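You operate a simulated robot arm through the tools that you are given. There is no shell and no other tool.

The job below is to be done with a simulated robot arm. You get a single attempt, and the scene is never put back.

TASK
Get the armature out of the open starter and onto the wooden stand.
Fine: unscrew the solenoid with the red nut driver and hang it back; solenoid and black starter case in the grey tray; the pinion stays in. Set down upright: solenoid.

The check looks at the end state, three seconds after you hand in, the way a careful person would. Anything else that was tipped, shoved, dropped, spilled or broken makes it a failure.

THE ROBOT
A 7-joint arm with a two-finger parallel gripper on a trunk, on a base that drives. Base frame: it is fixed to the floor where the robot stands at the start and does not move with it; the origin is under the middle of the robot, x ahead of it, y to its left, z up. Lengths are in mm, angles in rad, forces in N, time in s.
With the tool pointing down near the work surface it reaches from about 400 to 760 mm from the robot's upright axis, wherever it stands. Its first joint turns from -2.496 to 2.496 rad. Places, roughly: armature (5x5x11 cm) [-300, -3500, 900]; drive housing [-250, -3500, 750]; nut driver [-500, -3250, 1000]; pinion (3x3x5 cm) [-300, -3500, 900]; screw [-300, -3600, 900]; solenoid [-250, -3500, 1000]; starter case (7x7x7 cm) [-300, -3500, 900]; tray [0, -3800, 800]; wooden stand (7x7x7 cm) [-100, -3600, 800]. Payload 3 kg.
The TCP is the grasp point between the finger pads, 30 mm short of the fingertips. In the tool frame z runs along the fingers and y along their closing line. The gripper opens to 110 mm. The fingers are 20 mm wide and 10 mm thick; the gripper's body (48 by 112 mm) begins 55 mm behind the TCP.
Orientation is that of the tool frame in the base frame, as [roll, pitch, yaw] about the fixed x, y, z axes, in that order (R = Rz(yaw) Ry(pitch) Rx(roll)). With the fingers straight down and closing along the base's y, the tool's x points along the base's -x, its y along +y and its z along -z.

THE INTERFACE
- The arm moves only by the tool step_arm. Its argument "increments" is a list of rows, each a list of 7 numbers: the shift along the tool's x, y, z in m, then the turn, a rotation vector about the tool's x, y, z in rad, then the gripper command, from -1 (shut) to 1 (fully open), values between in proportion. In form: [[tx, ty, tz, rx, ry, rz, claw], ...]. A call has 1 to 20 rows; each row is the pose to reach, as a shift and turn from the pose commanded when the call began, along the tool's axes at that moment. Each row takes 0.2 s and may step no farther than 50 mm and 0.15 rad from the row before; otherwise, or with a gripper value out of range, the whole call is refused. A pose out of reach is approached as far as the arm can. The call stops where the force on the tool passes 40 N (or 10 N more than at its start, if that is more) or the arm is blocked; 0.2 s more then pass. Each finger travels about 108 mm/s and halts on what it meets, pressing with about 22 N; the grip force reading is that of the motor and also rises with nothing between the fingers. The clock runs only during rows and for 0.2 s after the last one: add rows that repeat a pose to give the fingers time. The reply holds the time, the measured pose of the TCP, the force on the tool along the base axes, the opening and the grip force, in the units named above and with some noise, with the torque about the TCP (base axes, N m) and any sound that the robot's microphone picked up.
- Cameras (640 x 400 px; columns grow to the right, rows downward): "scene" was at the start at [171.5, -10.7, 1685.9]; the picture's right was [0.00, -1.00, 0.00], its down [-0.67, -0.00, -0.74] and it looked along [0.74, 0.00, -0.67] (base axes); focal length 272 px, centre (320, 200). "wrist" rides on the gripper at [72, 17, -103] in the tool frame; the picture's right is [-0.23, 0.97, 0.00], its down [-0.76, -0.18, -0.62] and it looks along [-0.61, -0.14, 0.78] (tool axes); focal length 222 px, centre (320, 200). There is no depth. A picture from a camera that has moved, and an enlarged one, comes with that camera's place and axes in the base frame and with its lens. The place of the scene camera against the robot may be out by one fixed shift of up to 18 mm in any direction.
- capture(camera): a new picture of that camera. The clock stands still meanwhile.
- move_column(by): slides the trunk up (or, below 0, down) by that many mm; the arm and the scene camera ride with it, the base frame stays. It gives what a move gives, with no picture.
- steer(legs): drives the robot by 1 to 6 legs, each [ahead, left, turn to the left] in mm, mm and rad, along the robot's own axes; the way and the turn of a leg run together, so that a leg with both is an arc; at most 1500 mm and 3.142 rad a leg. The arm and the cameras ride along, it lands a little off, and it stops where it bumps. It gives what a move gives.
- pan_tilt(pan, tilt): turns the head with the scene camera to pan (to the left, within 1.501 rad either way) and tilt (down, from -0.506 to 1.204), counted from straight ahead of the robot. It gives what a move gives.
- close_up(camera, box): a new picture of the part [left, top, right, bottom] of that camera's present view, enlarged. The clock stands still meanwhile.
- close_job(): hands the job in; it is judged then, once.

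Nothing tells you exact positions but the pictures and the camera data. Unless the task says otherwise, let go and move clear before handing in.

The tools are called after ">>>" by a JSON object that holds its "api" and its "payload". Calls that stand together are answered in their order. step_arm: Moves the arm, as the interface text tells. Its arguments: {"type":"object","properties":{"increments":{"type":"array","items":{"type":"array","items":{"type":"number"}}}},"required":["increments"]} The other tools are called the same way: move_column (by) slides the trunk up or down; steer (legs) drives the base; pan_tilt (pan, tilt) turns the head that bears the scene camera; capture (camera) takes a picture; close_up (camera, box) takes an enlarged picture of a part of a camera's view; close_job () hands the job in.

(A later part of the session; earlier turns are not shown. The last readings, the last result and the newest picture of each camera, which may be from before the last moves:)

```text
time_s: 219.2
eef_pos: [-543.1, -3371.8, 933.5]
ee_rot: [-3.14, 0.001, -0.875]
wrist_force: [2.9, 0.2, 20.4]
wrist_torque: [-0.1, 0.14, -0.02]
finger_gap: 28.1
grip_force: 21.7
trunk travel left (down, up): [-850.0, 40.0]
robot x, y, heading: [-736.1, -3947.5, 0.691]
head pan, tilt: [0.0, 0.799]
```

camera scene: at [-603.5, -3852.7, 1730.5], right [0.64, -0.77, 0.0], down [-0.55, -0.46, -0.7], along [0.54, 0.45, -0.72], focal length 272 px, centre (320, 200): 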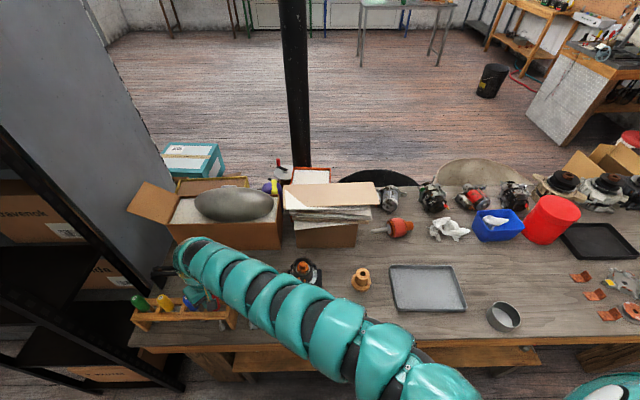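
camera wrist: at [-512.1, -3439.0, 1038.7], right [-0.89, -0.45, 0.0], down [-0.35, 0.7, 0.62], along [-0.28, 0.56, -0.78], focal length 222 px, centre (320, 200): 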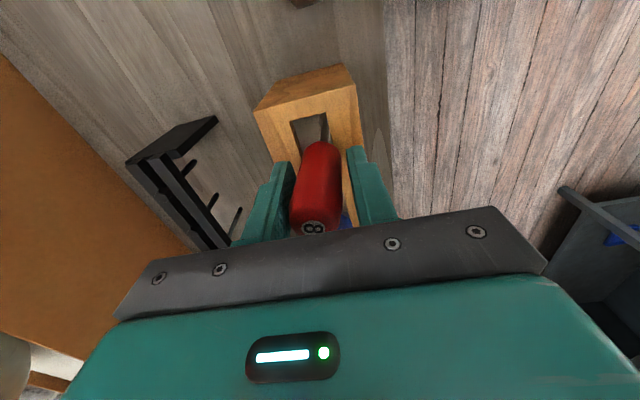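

>>> {"api": "step_arm", "payload": {"increments": [[0, 0, -0.0012, 0, 0, 0, -1], [0, 0, -0.0012, 0, 0, 0, 0.1], [0, 0, -0.0012, 0, 0, 0, 0.1]]}}

>>> {"api": "close_up", "payload": {"camera": "wrist", "box": [250, 80, 410, 240]}}

```text
time_s: 220.0
eef_pos: [-543.3, -3371.8, 930.9]
ee_rot: [-3.141, -0.003, -0.873]
wrist_force: [-1.0, 0.3, 0.2]
wrist_torque: [-0.05, 0.0, 0.0]
finger_gap: 60.5
grip_force: 0.2
trunk travel left (down, up): [-850.0, 40.0]
robot x, y, heading: [-735.8, -3944.3, 0.694]
head pan, tilt: [0.0, 0.799]
```

```text
2.50 times, centred on (330, 160) of wrist
camera zoom: at [-509.3, -3437.0, 1034.5], right [-0.89, -0.45, 0.0], down [-0.35, 0.7, 0.62], along [-0.28, 0.56, -0.78], focal length 555 px, centre (295, 300)
```

zoom: 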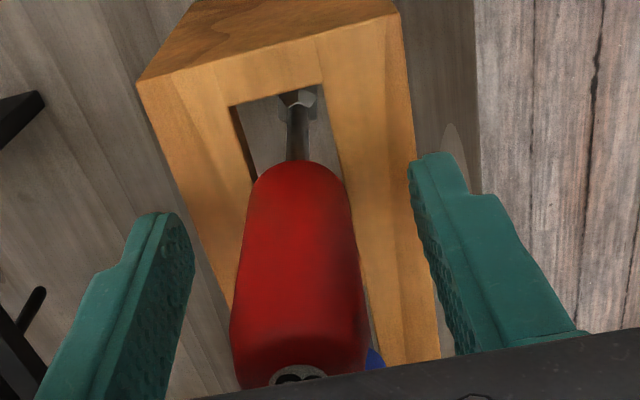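

It stands upright on its own. I'll lift the hand straight up and check again.

>>> {"api": "step_arm", "payload": {"increments": [[0, 0, -0.02, 0, 0, 0, 0.1], [0, 0, -0.05, 0, 0, 0, 0.1], [0, 0, -0.09, 0, 0, 0, 0.1], [0, 0, -0.13, 0, 0, 0, 0.1], [0, 0, -0.16, 0, 0, 0, 0.1]]}}

>>> {"api": "capture", "payload": {"camera": "wrist"}}

>>> {"api": "close_up", "payload": {"camera": "scene", "box": [150, 265, 250, 325]}}

```text
time_s: 221.2
eef_pos: [-543.2, -3371.3, 1092.5]
ee_rot: [3.141, -0.003, -0.874]
wrist_force: [0.0, -0.3, -0.5]
wrist_torque: [0.02, 0.01, 0.02]
finger_gap: 60.5
grip_force: 0.2
trunk travel left (down, up): [-850.0, 40.0]
robot x, y, heading: [-736.0, -3943.4, 0.697]
head pan, tilt: [0.0, 0.799]
```

```text
taken
camera wrist: at [-509.8, -3437.7, 1195.9], right [-0.89, -0.45, 0.0], down [-0.35, 0.7, 0.62], along [-0.28, 0.56, -0.78], focal length 222 px, centre (320, 200)
```

wrist: 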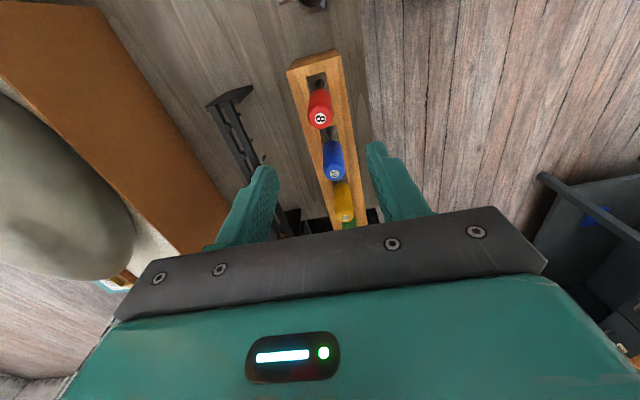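

```text
6.40 times, centred on (200, 295) of scene
camera zoom: at [-602.7, -3852.4, 1730.4], right [0.64, -0.77, 0.0], down [-0.55, -0.46, -0.7], along [0.54, 0.45, -0.72], focal length 1740 px, centre (1088, -408)
```

zoom: 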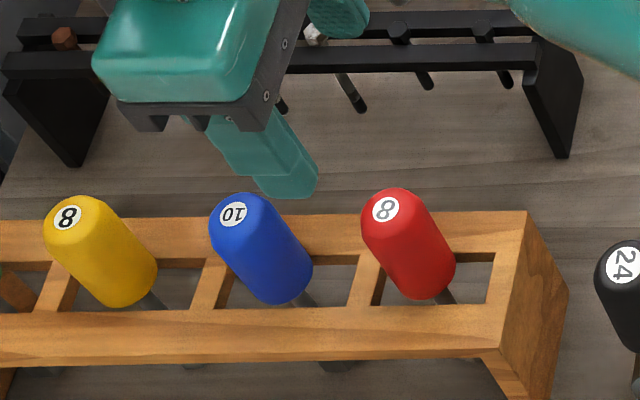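

The red driver hangs upright like its neighbours. Now I'll reposition the base a bit back and to the right so that fixture, stand and tray are all comfortably within reach.

>>> {"api": "steer", "payload": {"legs": [[-70, -90, 0]]}}

>>> {"api": "step_arm", "payload": {"increments": [[0, 0, -0.02, 0, 0, 0.145, 0.1], [0, 0, -0.03, 0, 0, 0.29, 0.1], [0, 0, -0.03, 0, 0, 0.435, 0.1], [0, 0, -0.03, 0, 0, 0.58, 0.1], [0, 0, -0.03, 0, 0, 0.725, 0.1], [0, 0, -0.03, 0, 0, 0.87, 0.1], [0, 0, -0.03, 0, 0, 1.015, 0.1], [0, 0, -0.03, 0, 0, 1.16, 0.1], [0, 0, -0.03, 0, 0, 1.305, 0.1], [0, 0, -0.03, 0, 0, 1.45, 0.1], [0, 0, -0.03, 0, 0, 1.576, 0.1]]}}

>>> {"api": "capture", "payload": {"camera": "scene"}}

```text
time_s: 222.4
eef_pos: [-537.7, -3487.7, 1092.7]
ee_rot: [-3.14, 0.0, -0.872]
wrist_force: [-0.7, 0.3, 0.1]
wrist_torque: [0.04, 0.0, 0.01]
finger_gap: 60.4
grip_force: 0.0
trunk travel left (down, up): [-850.0, 40.0]
robot x, y, heading: [-733.2, -4058.7, 0.688]
head pan, tilt: [0.0, 0.799]
```

```text
time_s: 224.8
eef_pos: [-536.6, -3487.1, 1122.6]
ee_rot: [-3.141, 0.003, -2.451]
wrist_force: [0.5, -0.7, 0.1]
wrist_torque: [-0.01, 0.02, -0.05]
finger_gap: 60.5
grip_force: 0.0
trunk travel left (down, up): [-850.0, 40.0]
robot x, y, heading: [-731.1, -4057.9, 0.693]
head pan, tilt: [0.0, 0.799]
```

```text
taken
camera scene: at [-598.1, -3968.1, 1730.4], right [0.64, -0.77, 0.0], down [-0.55, -0.46, -0.7], along [0.54, 0.44, -0.72], focal length 272 px, centre (320, 200)
```

scene: 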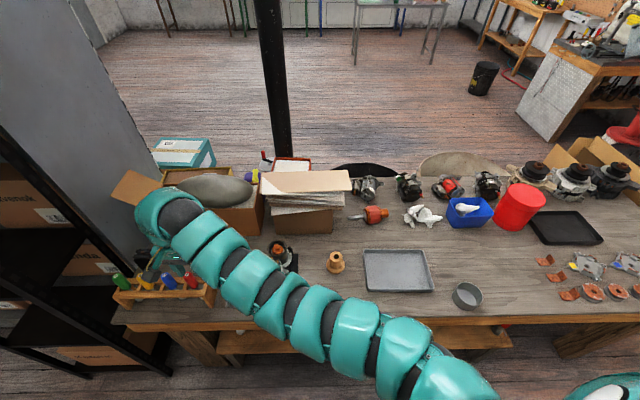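

>>> {"api": "step_arm", "payload": {"increments": [[-0.0264, -0.033, 0, 0, 0, 0, 0.1], [-0.0528, -0.066, 0, 0, 0, 0, 0.1], [-0.0792, -0.099, 0, 0, 0, 0, 0.1], [-0.1056, -0.132, 0, 0, 0, 0, 0.1], [-0.132, -0.165, 0, 0, 0, 0, 0.1], [-0.132, -0.165, 0, 0, 0, 0, 0.1]]}}

>>> {"api": "capture", "payload": {"camera": "wrist"}}

>>> {"api": "close_up", "payload": {"camera": "wrist", "box": [270, 40, 398, 120]}}

>>> {"api": "close_up", "payload": {"camera": "scene", "box": [252, 225, 316, 290]}}

```text
time_s: 226.2
eef_pos: [-329.6, -3527.9, 1123.5]
ee_rot: [-3.14, 0.004, -2.449]
wrist_force: [-0.7, -0.4, -0.4]
wrist_torque: [0.0, 0.0, -0.01]
finger_gap: 60.7
grip_force: 0.1
trunk travel left (down, up): [-850.0, 40.0]
robot x, y, heading: [-727.7, -4062.9, 0.691]
head pan, tilt: [0.0, 0.799]
```

```text
taken
camera wrist: at [-397.1, -3561.5, 1226.9], right [-0.45, 0.89, 0.0], down [0.7, 0.35, 0.62], along [0.56, 0.28, -0.78], focal length 222 px, centre (320, 200)
```

wrist: 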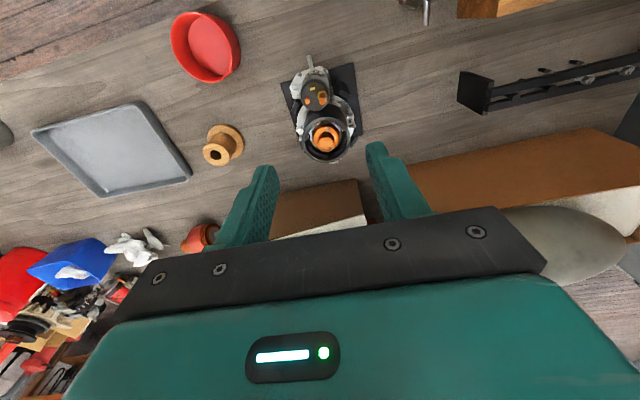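

```text
5.00 times, centred on (334, 80) of wrist
camera zoom: at [-397.1, -3561.5, 1226.9], right [-0.45, 0.89, 0.0], down [0.7, 0.35, 0.62], along [0.56, 0.28, -0.78], focal length 1111 px, centre (250, 800)
```

zoom: 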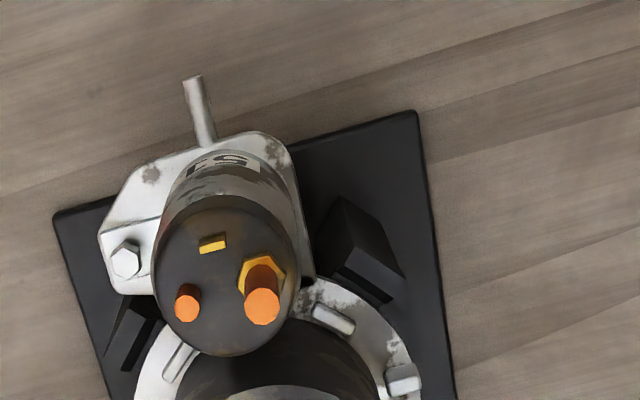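

```text
6.15 times, centred on (284, 258) of scene
camera zoom: at [-599.1, -3967.8, 1730.4], right [0.64, -0.77, 0.0], down [-0.55, -0.46, -0.7], along [0.54, 0.44, -0.72], focal length 1672 px, centre (542, -154)
```

zoom: 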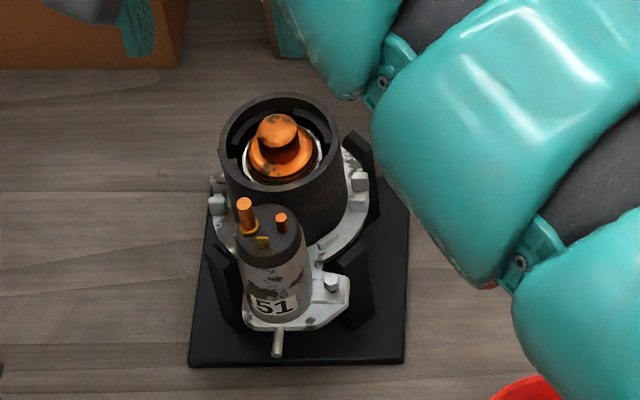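

The solenoid's axis is at about (-333,-3536), cap top near z 942, with the proud screw 32 mm to its right. I'll come down over it with fingers either side, stopping just above the terminals to check centring.

>>> {"api": "step_arm", "payload": {"increments": [[0.0078, -0.0041, 0.03, 0, 0, 0, -0.09], [0.0078, -0.0041, 0.07, 0, 0, 0, -0.09], [0.0078, -0.0041, 0.105, 0, 0, 0, -0.09], [0.0078, -0.0041, 0.118, 0, 0, 0, -0.09], [0.0078, -0.0041, 0.118, 0, 0, 0, -0.09]]}}

>>> {"api": "capture", "payload": {"camera": "wrist"}}

>>> {"api": "close_up", "payload": {"camera": "scene", "box": [252, 225, 316, 290]}}

```text
time_s: 227.4
eef_pos: [-333.8, -3537.0, 1005.5]
ee_rot: [-3.138, 0.002, -2.451]
wrist_force: [0.8, -0.5, -0.5]
wrist_torque: [0.03, -0.01, 0.03]
finger_gap: 50.0
grip_force: 0.0
trunk travel left (down, up): [-850.0, 40.0]
robot x, y, heading: [-728.3, -4062.7, 0.692]
head pan, tilt: [0.0, 0.799]
```

```text
taken
camera wrist: at [-401.0, -3570.9, 1108.0], right [-0.45, 0.89, 0.0], down [0.7, 0.35, 0.62], along [0.56, 0.28, -0.78], focal length 222 px, centre (320, 200)
```

wrist: 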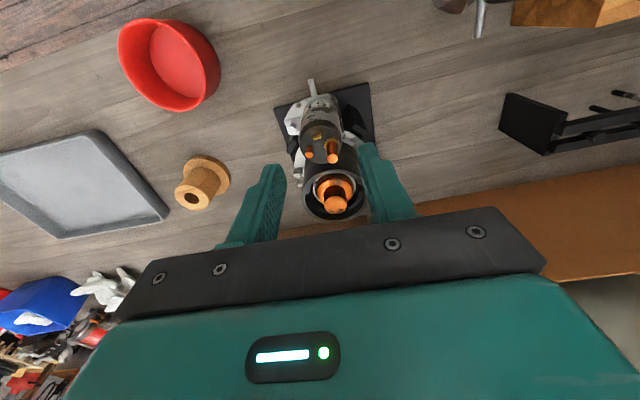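

```text
6.15 times, centred on (284, 258) of scene
camera zoom: at [-597.9, -3968.2, 1730.4], right [0.64, -0.77, 0.0], down [-0.55, -0.46, -0.7], along [0.54, 0.45, -0.72], focal length 1672 px, centre (542, -154)
```

zoom: 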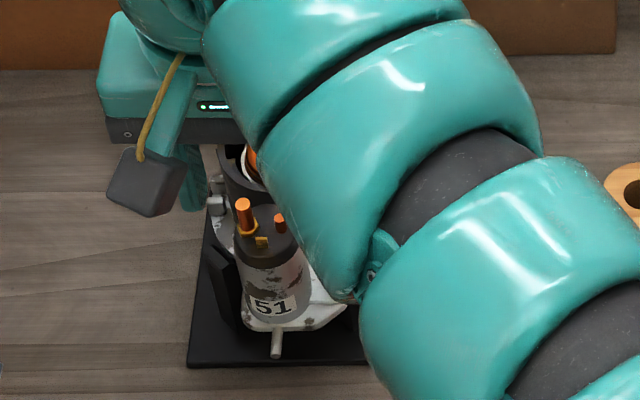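

>>> {"api": "close_up", "payload": {"camera": "wrist", "box": [250, 70, 410, 230]}}

```text
2.50 times, centred on (330, 150) of wrist
camera zoom: at [-401.0, -3570.9, 1108.0], right [-0.45, 0.89, 0.0], down [0.7, 0.35, 0.62], along [0.56, 0.28, -0.78], focal length 555 px, centre (295, 325)
```

zoom: 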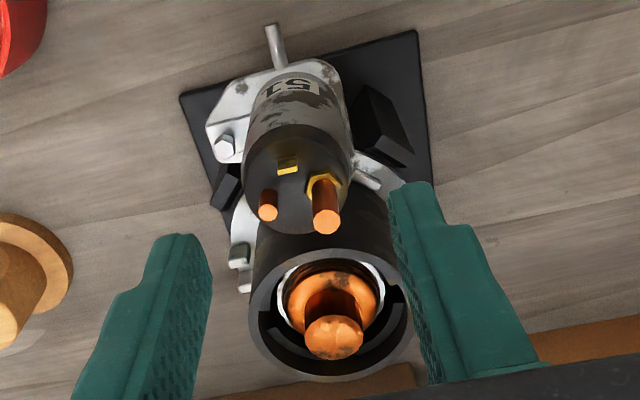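

The solenoid is centred between the fingers within a millimetre. I'll descend to grip height and close.

>>> {"api": "step_arm", "payload": {"increments": [[0, 0, 0.02, 0, 0, 0, -0.09], [0, 0, 0.04, 0, 0, 0, -0.09], [0, 0, 0.06, 0, 0, 0, -0.09], [0, 0, 0.073, 0, 0, 0, -0.09], [0, 0, 0.073, 0, 0, 0, -0.09]]}}

>>> {"api": "capture", "payload": {"camera": "wrist"}}

```text
time_s: 228.6
eef_pos: [-335.0, -3536.8, 931.0]
ee_rot: [-3.141, -0.001, -2.449]
wrist_force: [-0.1, -0.1, 0.2]
wrist_torque: [0.04, 0.02, 0.04]
finger_gap: 50.4
grip_force: 0.1
trunk travel left (down, up): [-850.0, 40.0]
robot x, y, heading: [-732.1, -4055.7, 0.693]
head pan, tilt: [0.0, 0.799]
```

```text
taken
camera wrist: at [-401.0, -3571.0, 1034.4], right [-0.45, 0.89, 0.0], down [0.7, 0.35, 0.62], along [0.56, 0.28, -0.78], focal length 222 px, centre (320, 200)
```

wrist: 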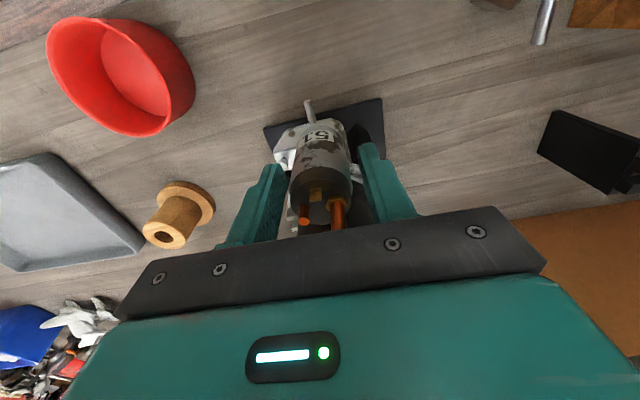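

>>> {"api": "step_arm", "payload": {"increments": [[0, 0, 0, 0, 0, 0, -0.25], [0, 0, 0, 0, 0, 0, -0.4], [0, 0, 0, 0, 0, 0, -1], [0, 0, 0, 0, 0, 0, -1]]}}

>>> {"api": "close_up", "payload": {"camera": "wrist", "box": [240, 80, 400, 240]}}

```text
time_s: 229.6
eef_pos: [-333.6, -3537.1, 932.0]
ee_rot: [-3.14, 0.003, -2.45]
wrist_force: [-0.1, -0.6, -0.3]
wrist_torque: [-0.02, 0.06, -0.01]
finger_gap: 37.5
grip_force: 21.7
trunk travel left (down, up): [-850.0, 40.0]
robot x, y, heading: [-731.9, -4060.7, 0.692]
head pan, tilt: [0.0, 0.799]
```

```text
2.50 times, centred on (320, 160) of wrist
camera zoom: at [-400.9, -3570.8, 1034.5], right [-0.45, 0.9, 0.0], down [0.7, 0.35, 0.62], along [0.56, 0.28, -0.78], focal length 555 px, centre (320, 300)
```

zoom: 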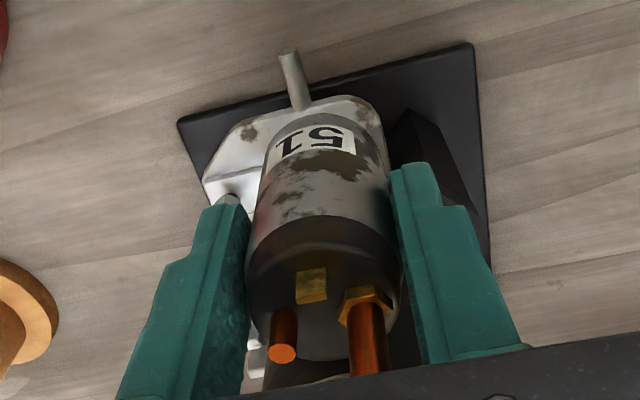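

Gripped at 37.5 mm with no side load. I'll test-lift a few millimetres and watch the force.

>>> {"api": "step_arm", "payload": {"increments": [[0, 0, -0.001, 0, 0, 0, -1], [0, 0, -0.002, 0, 0, 0, -1], [0, 0, -0.003, 0, 0, 0, -1]]}}

>>> {"api": "close_up", "payload": {"camera": "wrist", "box": [240, 80, 400, 240]}}

```text
time_s: 230.4
eef_pos: [-334.0, -3537.3, 934.6]
ee_rot: [-3.14, 0.004, -2.451]
wrist_force: [-0.5, -0.2, -4.0]
wrist_torque: [0.01, 0.01, -0.03]
finger_gap: 37.8
grip_force: 21.5
trunk travel left (down, up): [-850.0, 40.0]
robot x, y, heading: [-728.8, -4059.3, 0.698]
head pan, tilt: [0.0, 0.799]
```

```text
2.50 times, centred on (320, 160) of wrist
camera zoom: at [-401.0, -3570.3, 1037.5], right [-0.45, 0.9, 0.0], down [0.7, 0.35, 0.62], along [0.56, 0.28, -0.78], focal length 555 px, centre (320, 300)
```

zoom: 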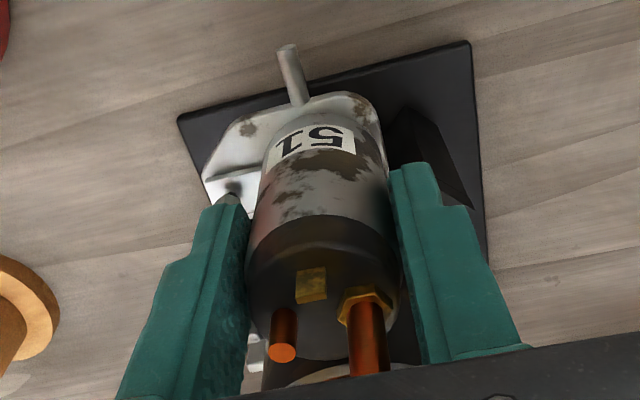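

The load is only about 4 N, so it is coming free. Lifting a bit further.

>>> {"api": "step_arm", "payload": {"increments": [[0, 0, -0.003, 0, 0, 0, -1], [0, 0, -0.006, 0, 0, 0, -1], [0, 0, -0.009, 0, 0, 0, -1]]}}

>>> {"api": "close_up", "payload": {"camera": "wrist", "box": [240, 80, 400, 240]}}

>>> {"api": "close_up", "payload": {"camera": "scene", "box": [252, 235, 316, 290]}}

```text
time_s: 231.2
eef_pos: [-333.9, -3538.7, 944.4]
ee_rot: [-3.14, 0.0, -2.45]
wrist_force: [0.2, -0.3, -3.7]
wrist_torque: [-0.03, 0.0, -0.04]
finger_gap: 37.6
grip_force: 22.2
trunk travel left (down, up): [-850.0, 40.0]
robot x, y, heading: [-730.1, -4057.0, 0.691]
head pan, tilt: [0.0, 0.799]
```

```text
2.50 times, centred on (320, 160) of wrist
camera zoom: at [-400.9, -3570.4, 1047.0], right [-0.45, 0.89, 0.0], down [0.7, 0.35, 0.62], along [0.56, 0.28, -0.78], focal length 555 px, centre (320, 300)
```

zoom: 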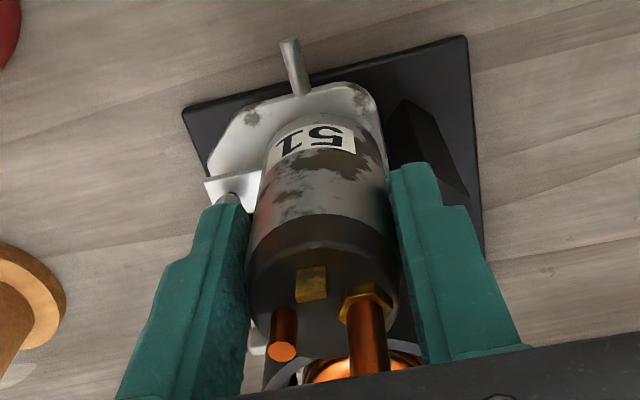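

```text
7.27 times, centred on (284, 262) of scene
camera zoom: at [-597.9, -3967.7, 1730.3], right [0.64, -0.77, 0.0], down [-0.55, -0.46, -0.7], along [0.54, 0.44, -0.72], focal length 1977 px, centre (582, -254)
```

zoom: 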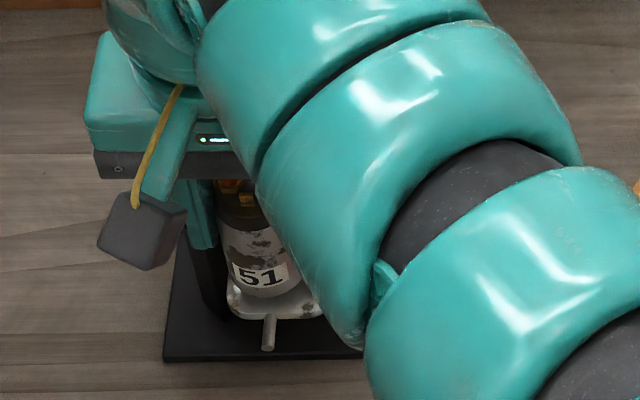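

Only the solenoid with its ear and screw is rising (weight about 3.7 N); the housing stays put. I'll lift it clear.

>>> {"api": "step_arm", "payload": {"increments": [[0, 0, -0.015, 0, 0, 0, -1], [0, 0, -0.03, 0, 0, 0, -1], [0, 0, -0.045, 0, 0, 0, -1], [0, 0, -0.06, 0, 0, 0, -1], [0, 0, -0.075, 0, 0, 0, -1], [0, 0, -0.09, 0, 0, 0, -1], [0, 0, -0.105, 0, 0, 0, -1]]}}

>>> {"api": "close_up", "payload": {"camera": "wrist", "box": [220, 60, 420, 240]}}

>>> {"api": "capture", "payload": {"camera": "scene"}}

>>> {"api": "close_up", "payload": {"camera": "scene", "box": [240, 215, 320, 290]}}

```text
time_s: 232.8
eef_pos: [-335.1, -3539.2, 1048.2]
ee_rot: [-3.14, 0.0, -2.448]
wrist_force: [0.5, -0.6, -3.3]
wrist_torque: [-0.02, 0.0, 0.01]
finger_gap: 37.8
grip_force: 21.9
trunk travel left (down, up): [-850.0, 40.0]
robot x, y, heading: [-726.6, -4060.9, 0.694]
head pan, tilt: [0.0, 0.799]
```

```text
2.22 times, centred on (320, 150) of wrist
camera zoom: at [-401.2, -3571.4, 1151.2], right [-0.45, 0.89, 0.0], down [0.7, 0.35, 0.62], along [0.56, 0.28, -0.78], focal length 494 px, centre (320, 311)
```

zoom: 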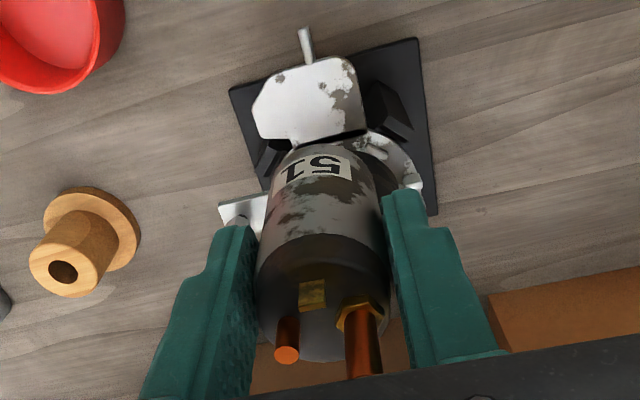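

```text
taken
camera scene: at [-597.7, -3968.0, 1730.3], right [0.64, -0.77, 0.0], down [-0.55, -0.46, -0.7], along [0.54, 0.45, -0.72], focal length 272 px, centre (320, 200)
```

scene: 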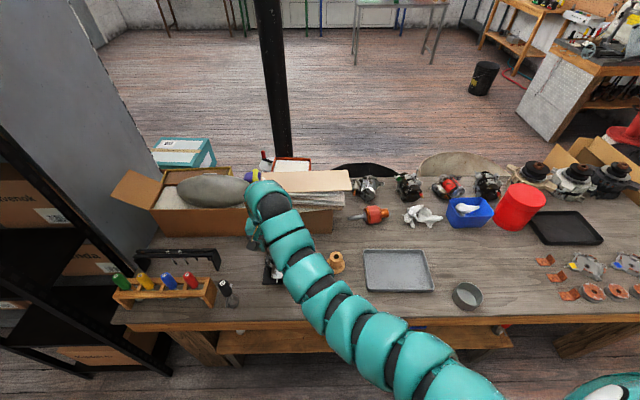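

```text
5.33 times, centred on (280, 252) of scene
camera zoom: at [-597.7, -3968.0, 1730.3], right [0.64, -0.77, 0.0], down [-0.55, -0.46, -0.7], along [0.54, 0.45, -0.72], focal length 1450 px, centre (533, -80)
```

zoom: 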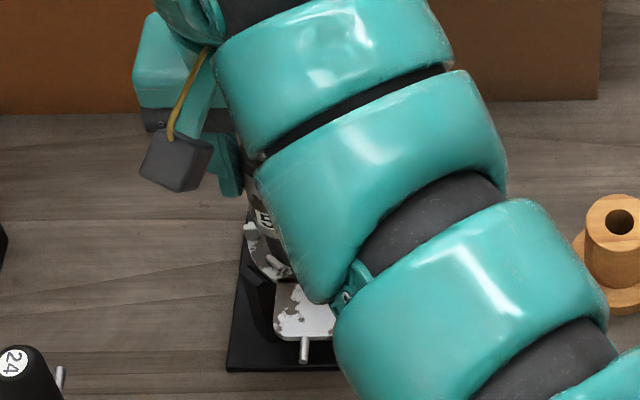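

The solenoid is out with its ear and screw. I'll raise it a bit more, move the base forward-right so tray, stand and fixture are all in reach, and carry it over to the tray.

>>> {"api": "step_arm", "payload": {"increments": [[0, 0, -0.025, 0, 0, 0, -1], [0, 0, -0.05, 0, 0, 0, -1]]}}

>>> {"api": "steer", "payload": {"legs": [[40, -60, 0]]}}

>>> {"api": "capture", "payload": {"camera": "wrist"}}

>>> {"api": "capture", "payload": {"camera": "scene"}}

```text
time_s: 233.4
eef_pos: [-334.6, -3537.2, 1100.5]
ee_rot: [-3.14, 0.002, -2.45]
wrist_force: [-0.8, -1.1, -2.9]
wrist_torque: [-0.03, 0.02, 0.01]
finger_gap: 37.8
grip_force: 21.6
trunk travel left (down, up): [-850.0, 40.0]
robot x, y, heading: [-725.5, -4060.5, 0.69]
head pan, tilt: [0.0, 0.799]
```

```text
time_s: 234.4
eef_pos: [-263.6, -3559.7, 1099.3]
ee_rot: [3.141, 0.001, -2.451]
wrist_force: [0.1, -0.8, -4.7]
wrist_torque: [0.01, 0.09, -0.01]
finger_gap: 37.7
grip_force: 21.9
trunk travel left (down, up): [-850.0, 40.0]
robot x, y, heading: [-659.4, -4080.1, 0.693]
head pan, tilt: [0.0, 0.799]
```

```text
taken
camera wrist: at [-329.6, -3592.4, 1202.3], right [-0.45, 0.9, 0.0], down [0.7, 0.35, 0.62], along [0.56, 0.28, -0.78], focal length 222 px, centre (320, 200)
```

wrist: 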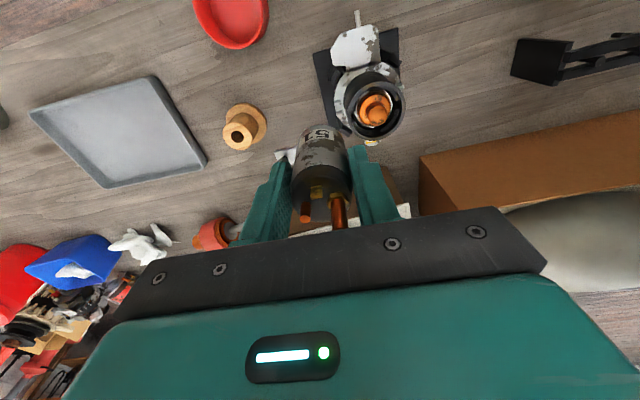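

```text
taken
camera scene: at [-526.2, -3989.4, 1730.2], right [0.64, -0.77, 0.0], down [-0.55, -0.46, -0.7], along [0.54, 0.44, -0.72], focal length 272 px, centre (320, 200)
```

scene: 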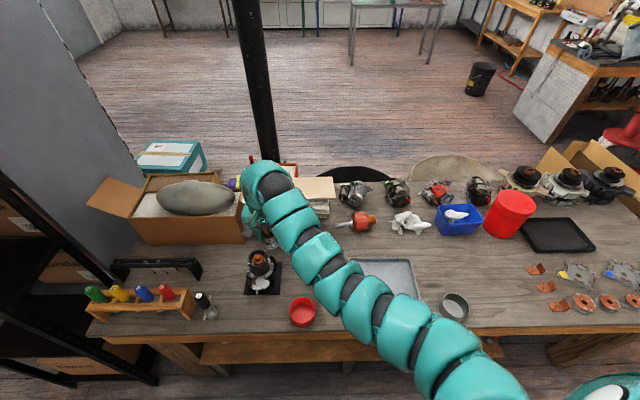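

From this view the tray's outer corners put its centre at about (-2,-3851), roughly 250×168 mm. I'll carry the solenoid slowly above the tray's left part.

>>> {"api": "step_arm", "payload": {"increments": [[-0.0013, -0.0272, 0, 0, 0, 0, -1], [-0.0026, -0.0543, 0, 0, 0, 0, -1], [-0.0039, -0.0815, 0, 0, 0, 0, -1], [-0.0052, -0.1086, 0, 0, 0, 0, -1], [-0.0065, -0.1358, 0, 0, 0, 0, -1], [-0.0078, -0.163, 0, 0, 0, 0, -1], [-0.0091, -0.1901, 0, 0, 0, 0, -1], [-0.0104, -0.2173, 0, 0, 0, 0, -1], [-0.0117, -0.2444, 0, 0, 0, 0, -1], [-0.013, -0.2716, 0, 0, 0, 0, -1], [-0.0143, -0.2988, 0, 0, 0, 0, -1], [-0.0156, -0.3259, 0, 0, 0, 0, -1], [-0.0156, -0.3259, 0, 0, 0, 0, -1]]}}

>>> {"api": "capture", "payload": {"camera": "wrist"}}

>>> {"api": "capture", "payload": {"camera": "scene"}}

```text
time_s: 237.2
eef_pos: [-32.7, -3785.0, 1059.9]
ee_rot: [-3.14, 0.0, -2.45]
wrist_force: [0.1, -0.2, -2.9]
wrist_torque: [0.02, 0.01, 0.0]
finger_gap: 37.7
grip_force: 22.4
out of reach, approached as far as the arm can: row 3, 4, 5, 6, 7, 8, 9, 10, 11, 12, 13
trunk travel left (down, up): [-850.0, 40.0]
robot x, y, heading: [-657.6, -4079.0, 0.688]
head pan, tilt: [0.0, 0.799]
```

```text
taken
camera wrist: at [-100.3, -3816.8, 1162.4], right [-0.45, 0.9, 0.0], down [0.7, 0.35, 0.63], along [0.56, 0.28, -0.78], focal length 222 px, centre (320, 200)
```

wrist: 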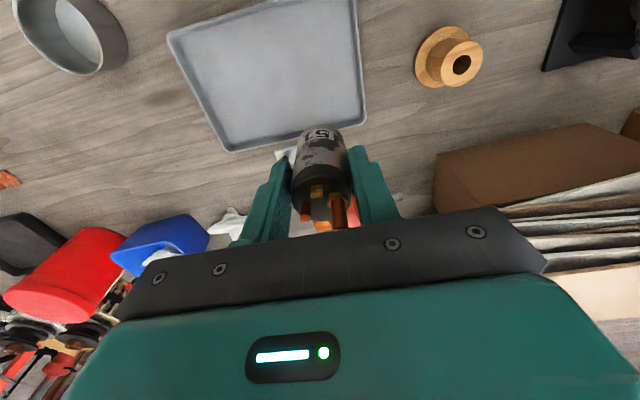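

```text
taken
camera scene: at [-528.4, -3988.6, 1730.3], right [0.64, -0.77, 0.0], down [-0.55, -0.46, -0.7], along [0.54, 0.44, -0.72], focal length 272 px, centre (320, 200)
```

scene: 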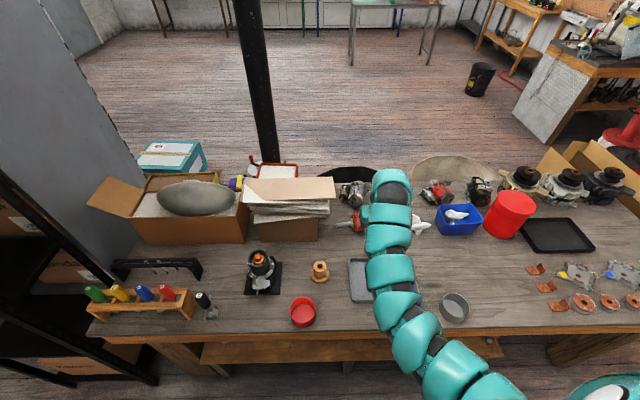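

The hand stopped at a good spot: about 65 mm left of the tray's centre and within its depth. I'll lower the solenoid straight down here.

>>> {"api": "step_arm", "payload": {"increments": [[0, 0, 0.025, 0, 0, 0, -1], [0, 0, 0.05, 0, 0, 0, -1], [0, 0, 0.075, 0, 0, 0, -1], [0, 0, 0.1, 0, 0, 0, -1], [0, 0, 0.125, 0, 0, 0, -1], [0, 0, 0.15, 0, 0, 0, -1], [0, 0, 0.17, 0, 0, 0, -1]]}}

>>> {"api": "capture", "payload": {"camera": "wrist"}}

>>> {"api": "close_up", "payload": {"camera": "scene", "box": [330, 220, 450, 320]}}

```text
time_s: 238.8
eef_pos: [-31.6, -3785.8, 890.7]
ee_rot: [-3.14, 0.002, -2.451]
wrist_force: [-0.2, 0.7, -3.8]
wrist_torque: [-0.01, 0.05, 0.02]
finger_gap: 37.5
grip_force: 22.3
trunk travel left (down, up): [-850.0, 40.0]
robot x, y, heading: [-658.9, -4078.1, 0.689]
head pan, tilt: [0.0, 0.799]
```

```text
taken
camera wrist: at [-99.6, -3818.4, 993.4], right [-0.45, 0.9, 0.0], down [0.7, 0.35, 0.62], along [0.56, 0.28, -0.78], focal length 222 px, centre (320, 200)
```

wrist: 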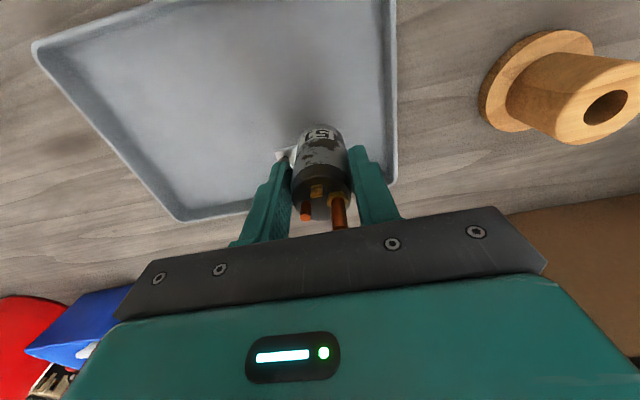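

```text
4.00 times, centred on (390, 270) of scene
camera zoom: at [-527.9, -3988.9, 1730.3], right [0.64, -0.77, 0.0], down [-0.55, -0.46, -0.7], along [0.54, 0.44, -0.72], focal length 1087 px, centre (40, -80)
```

zoom: 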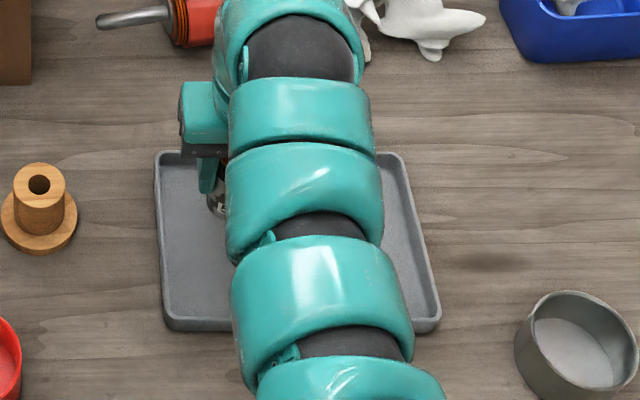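

>>> {"api": "step_arm", "payload": {"increments": [[0, 0, 0.012, 0, 0, 0, -1], [0, 0, 0.024, 0, 0, 0, -1], [0, 0, 0.034, 0, 0, 0, -1]]}}

>>> {"api": "close_up", "payload": {"camera": "wrist", "box": [220, 60, 420, 240]}}

```text
time_s: 239.6
eef_pos: [-33.6, -3786.2, 856.5]
ee_rot: [-3.14, 0.001, -2.451]
wrist_force: [0.1, -0.7, 2.5]
wrist_torque: [-0.03, 0.09, 0.01]
finger_gap: 37.8
grip_force: 21.9
trunk travel left (down, up): [-850.0, 40.0]
robot x, y, heading: [-660.2, -4081.0, 0.686]
head pan, tilt: [0.0, 0.799]
```

```text
2.22 times, centred on (320, 150) of wrist
camera zoom: at [-99.9, -3819.3, 959.8], right [-0.45, 0.9, 0.0], down [0.7, 0.35, 0.62], along [0.56, 0.28, -0.78], focal length 494 px, centre (320, 311)
```

zoom: 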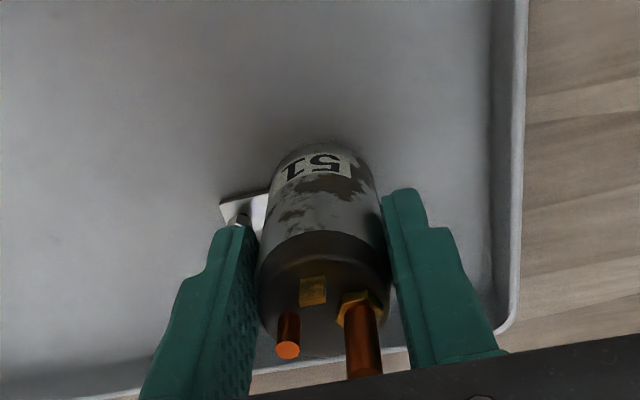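

>>> {"api": "step_arm", "payload": {"increments": [[0, 0, 0.001, 0, 0, 0, -1], [0, 0, 0.002, 0, 0, 0, -1]]}}

>>> {"api": "close_up", "payload": {"camera": "wrist", "box": [220, 60, 420, 240]}}

```text
time_s: 240.2
eef_pos: [-32.8, -3785.8, 855.9]
ee_rot: [-3.14, 0.004, -2.452]
wrist_force: [-1.1, 1.3, 15.8]
wrist_torque: [0.1, 0.32, 0.0]
finger_gap: 37.5
grip_force: 21.7
trunk travel left (down, up): [-850.0, 40.0]
robot x, y, heading: [-660.8, -4081.5, 0.689]
head pan, tilt: [0.0, 0.799]
```

```text
2.22 times, centred on (320, 150) of wrist
camera zoom: at [-100.2, -3819.5, 959.3], right [-0.45, 0.9, 0.0], down [0.7, 0.35, 0.63], along [0.56, 0.28, -0.78], focal length 494 px, centre (320, 311)
```

zoom: 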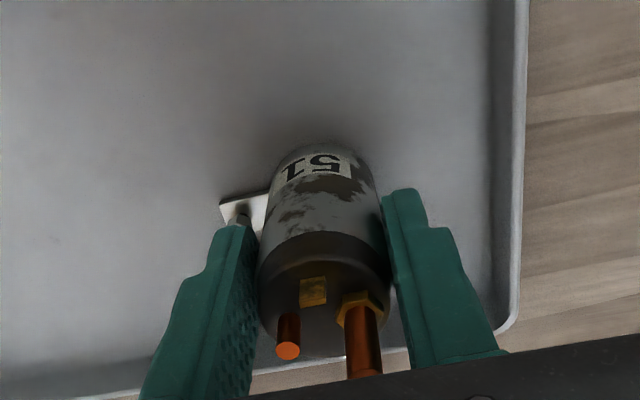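

The solenoid's base is on the tray floor. I'll relax the pressure and open the fingers slowly.

>>> {"api": "step_arm", "payload": {"increments": [[0, 0, -0.0015, 0, 0, 0, -1], [0, 0, -0.0015, 0, 0, 0, -0.28], [0, 0, -0.0015, 0, 0, 0, -0.2], [0, 0, -0.0015, 0, 0, 0, -0.1]]}}

>>> {"api": "close_up", "payload": {"camera": "wrist", "box": [220, 60, 420, 240]}}

```text
time_s: 241.2
eef_pos: [-33.4, -3787.2, 856.1]
ee_rot: [-3.14, 0.001, -2.451]
wrist_force: [-0.2, -0.2, -0.6]
wrist_torque: [-0.02, 0.03, -0.01]
finger_gap: 49.5
grip_force: 0.0
trunk travel left (down, up): [-850.0, 40.0]
robot x, y, heading: [-660.8, -4084.7, 0.695]
head pan, tilt: [0.0, 0.799]
```

```text
2.22 times, centred on (320, 150) of wrist
camera zoom: at [-99.7, -3820.1, 959.2], right [-0.45, 0.9, 0.0], down [0.7, 0.35, 0.62], along [0.56, 0.28, -0.78], focal length 494 px, centre (320, 311)
```

zoom: 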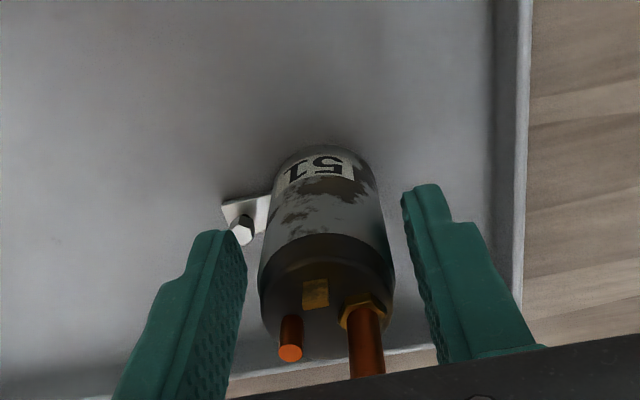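

It stands upright with the screw still seated in its ear. Lifting the hand straight up.

>>> {"api": "step_arm", "payload": {"increments": [[0, 0, -0.015, 0, 0, 0, -0.05], [0, 0, -0.04, 0, 0, 0, -0.05], [0, 0, -0.08, 0, 0, 0, -0.05], [0, 0, -0.12, 0, 0, 0, -0.05], [0, 0, -0.16, 0, 0, 0, -0.05], [0, 0, -0.2, 0, 0, 0, -0.05]]}}

>>> {"api": "capture", "payload": {"camera": "wrist"}}

>>> {"api": "close_up", "payload": {"camera": "wrist", "box": [240, 40, 400, 140]}}

```text
time_s: 242.6
eef_pos: [-33.1, -3788.3, 1056.7]
ee_rot: [-3.139, 0.001, -2.45]
wrist_force: [-0.4, -0.2, 0.0]
wrist_torque: [-0.01, 0.03, -0.02]
finger_gap: 52.3
grip_force: 0.1
trunk travel left (down, up): [-850.0, 40.0]
robot x, y, heading: [-659.5, -4077.9, 0.698]
head pan, tilt: [0.0, 0.799]
```

```text
taken
camera wrist: at [-100.1, -3820.8, 1160.8], right [-0.45, 0.9, 0.0], down [0.7, 0.35, 0.62], along [0.56, 0.28, -0.78], focal length 222 px, centre (320, 200)
```

wrist: 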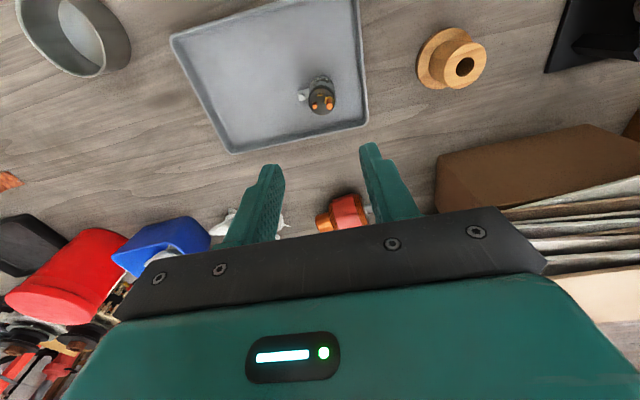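

```text
4.00 times, centred on (320, 90) of wrist
camera zoom: at [-100.1, -3820.8, 1160.8], right [-0.45, 0.9, 0.0], down [0.7, 0.35, 0.62], along [0.56, 0.28, -0.78], focal length 888 px, centre (320, 640)
```

zoom: 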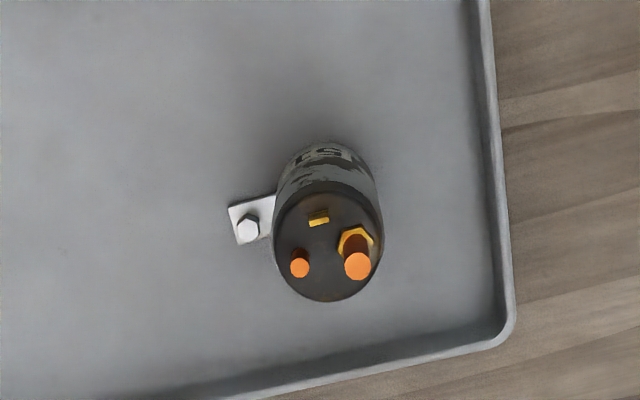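

The solenoid stands upright in the tray. Next I'll move back over the starter to study how the case and armature come apart.

>>> {"api": "step_arm", "payload": {"increments": [[0.0028, 0.0384, -0.01, 0, 0, 0, 0.2], [0.0057, 0.0769, -0.015, 0, 0, 0, 0.2], [0.0085, 0.1153, -0.015, 0, 0, 0, 0.2], [0.0113, 0.1538, -0.015, 0, 0, 0, 0.2], [0.0142, 0.1922, -0.015, 0, 0, 0, 0.2], [0.017, 0.2306, -0.015, 0, 0, 0, 0.2], [0.0198, 0.2691, -0.015, 0, 0, 0, 0.2], [0.0226, 0.3075, -0.015, 0, 0, 0, 0.2], [0.0255, 0.346, -0.015, 0, 0, 0, 0.2], [0.0283, 0.3844, -0.015, 0, 0, 0, 0.2], [0.0283, 0.3844, -0.015, 0, 0, 0, 0.2]]}}

>>> {"api": "capture", "payload": {"camera": "wrist"}}

>>> {"api": "close_up", "payload": {"camera": "wrist", "box": [260, 40, 400, 140]}}

>>> {"api": "capture", "payload": {"camera": "scene"}}

```text
time_s: 245.0
eef_pos: [-299.7, -3507.7, 1072.9]
ee_rot: [-3.141, 0.001, -2.453]
wrist_force: [0.4, 0.0, -0.5]
wrist_torque: [-0.01, 0.06, 0.02]
finger_gap: 66.1
grip_force: 0.0
out of reach, approached as far as the arm can: row 1, 2, 3, 4
trunk travel left (down, up): [-850.0, 40.0]
robot x, y, heading: [-660.4, -4081.5, 0.691]
head pan, tilt: [0.0, 0.799]
```

```text
taken
camera wrist: at [-367.0, -3541.3, 1175.4], right [-0.44, 0.9, 0.0], down [0.7, 0.35, 0.62], along [0.56, 0.28, -0.78], focal length 222 px, centre (320, 200)
```

wrist: 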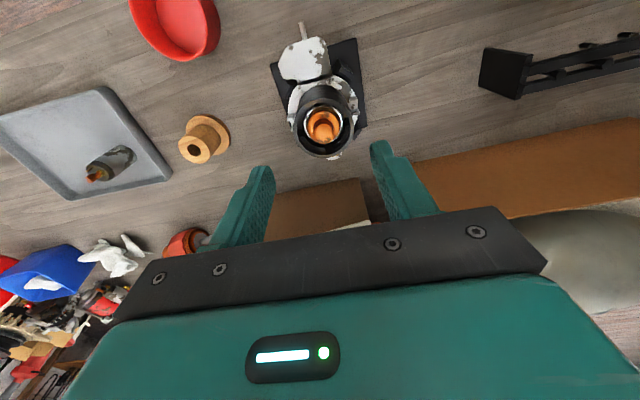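

```text
4.00 times, centred on (330, 90) of wrist
camera zoom: at [-367.0, -3541.3, 1175.4], right [-0.44, 0.9, 0.0], down [0.7, 0.35, 0.62], along [0.56, 0.28, -0.78], focal length 888 px, centre (280, 640)
```

zoom: 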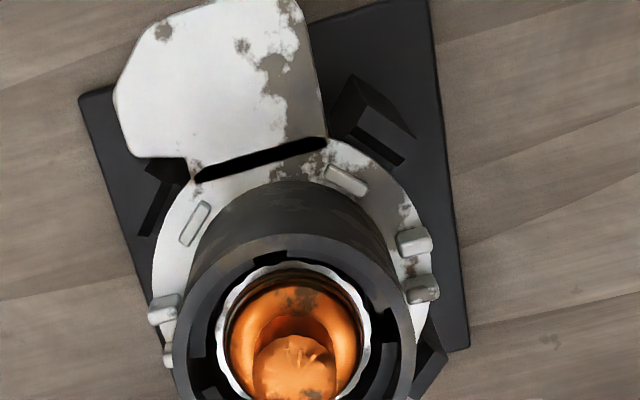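

```text
taken
camera scene: at [-528.0, -3990.1, 1730.4], right [0.64, -0.77, 0.0], down [-0.55, -0.46, -0.7], along [0.54, 0.45, -0.72], focal length 272 px, centre (320, 200)
```

scene: 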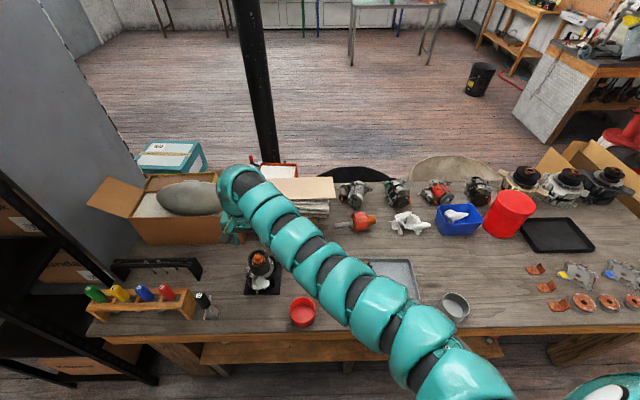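

I'll measure the armature's top knob, the commutator ring and the case rim more exactly with zooms.

>>> {"api": "close_up", "payload": {"camera": "wrist", "box": [270, 75, 382, 165]}}

>>> {"api": "close_up", "payload": {"camera": "scene", "box": [236, 240, 288, 300]}}

>>> {"api": "close_up", "payload": {"camera": "wrist", "box": [160, 90, 260, 190]}}

```text
4.44 times, centred on (326, 120) of wrist
camera zoom: at [-367.0, -3541.3, 1175.4], right [-0.44, 0.9, 0.0], down [0.7, 0.35, 0.62], along [0.56, 0.28, -0.78], focal length 987 px, centre (293, 556)
```

zoom: 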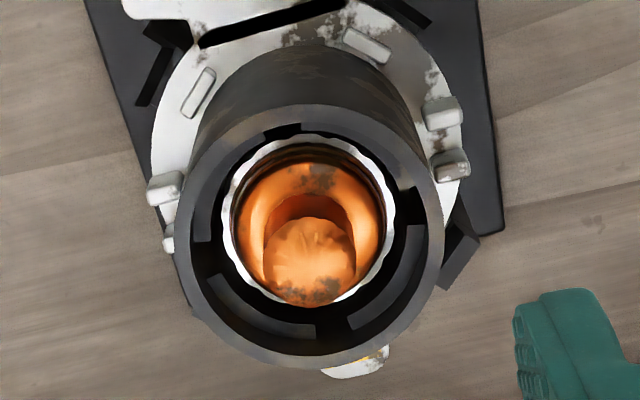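

```text
6.67 times, centred on (262, 270) of scene
camera zoom: at [-528.0, -3990.1, 1730.4], right [0.64, -0.77, 0.0], down [-0.55, -0.46, -0.7], along [0.54, 0.45, -0.72], focal length 1812 px, centre (707, -267)
```

zoom: 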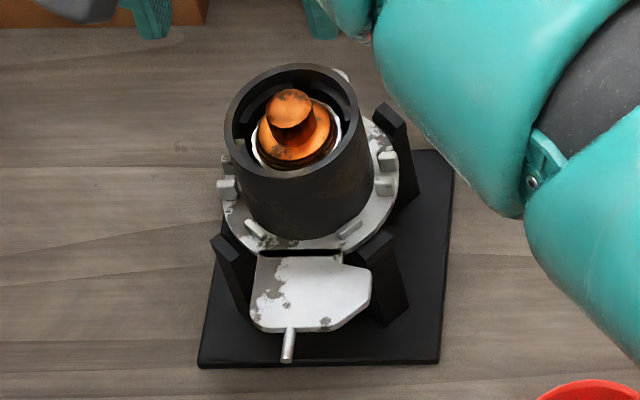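

```text
4.00 times, centred on (210, 140) of wrist
camera zoom: at [-367.0, -3541.3, 1175.4], right [-0.44, 0.9, 0.0], down [0.7, 0.35, 0.62], along [0.56, 0.28, -0.78], focal length 888 px, centre (760, 440)
```

zoom: 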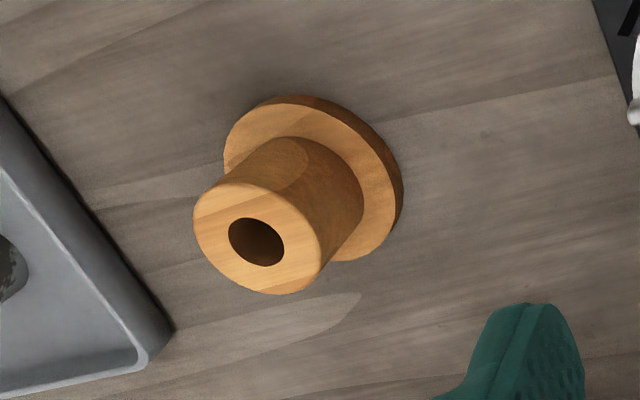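

The knob is ~21 mm across with its top at z≈948, rim at ≈933. I'll grip the knob with the fingertips just above the case rim. First centre above it.

>>> {"api": "step_arm", "payload": {"increments": [[-0.0077, -0.0002, 0.02, 0, 0, 0, -0.27], [-0.0154, -0.0004, 0.045, 0, 0, 0, -0.27], [-0.0154, -0.0004, 0.068, 0, 0, 0, -0.27], [-0.0154, -0.0004, 0.068, 0, 0, 0, -0.27]]}}

>>> {"api": "capture", "payload": {"camera": "wrist"}}

>>> {"api": "close_up", "payload": {"camera": "wrist", "box": [240, 90, 400, 230]}}

```text
time_s: 246.0
eef_pos: [-287.1, -3498.5, 1003.7]
ee_rot: [-3.141, 0.002, -2.452]
wrist_force: [0.4, 0.6, 0.0]
wrist_torque: [0.0, 0.0, 0.02]
finger_gap: 40.2
grip_force: 0.0
trunk travel left (down, up): [-850.0, 40.0]
robot x, y, heading: [-659.7, -4080.1, 0.695]
head pan, tilt: [0.0, 0.799]
```

```text
taken
camera wrist: at [-354.0, -3531.7, 1107.5], right [-0.44, 0.9, 0.0], down [0.7, 0.35, 0.62], along [0.56, 0.28, -0.78], focal length 222 px, centre (320, 200)
```

wrist: 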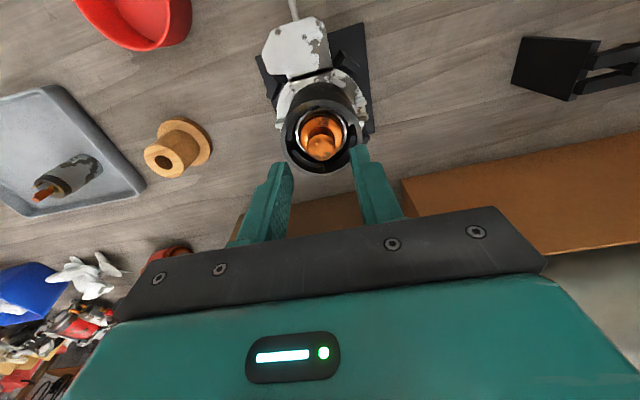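

```text
2.86 times, centred on (320, 160) of wrist
camera zoom: at [-354.0, -3531.7, 1107.5], right [-0.44, 0.9, 0.0], down [0.7, 0.35, 0.62], along [0.56, 0.28, -0.78], focal length 635 px, centre (320, 314)
```

zoom: 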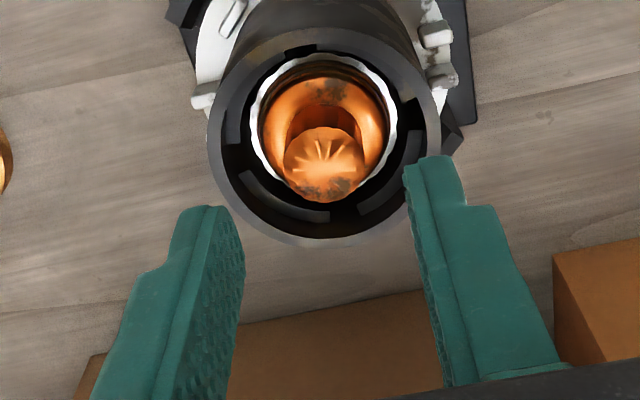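

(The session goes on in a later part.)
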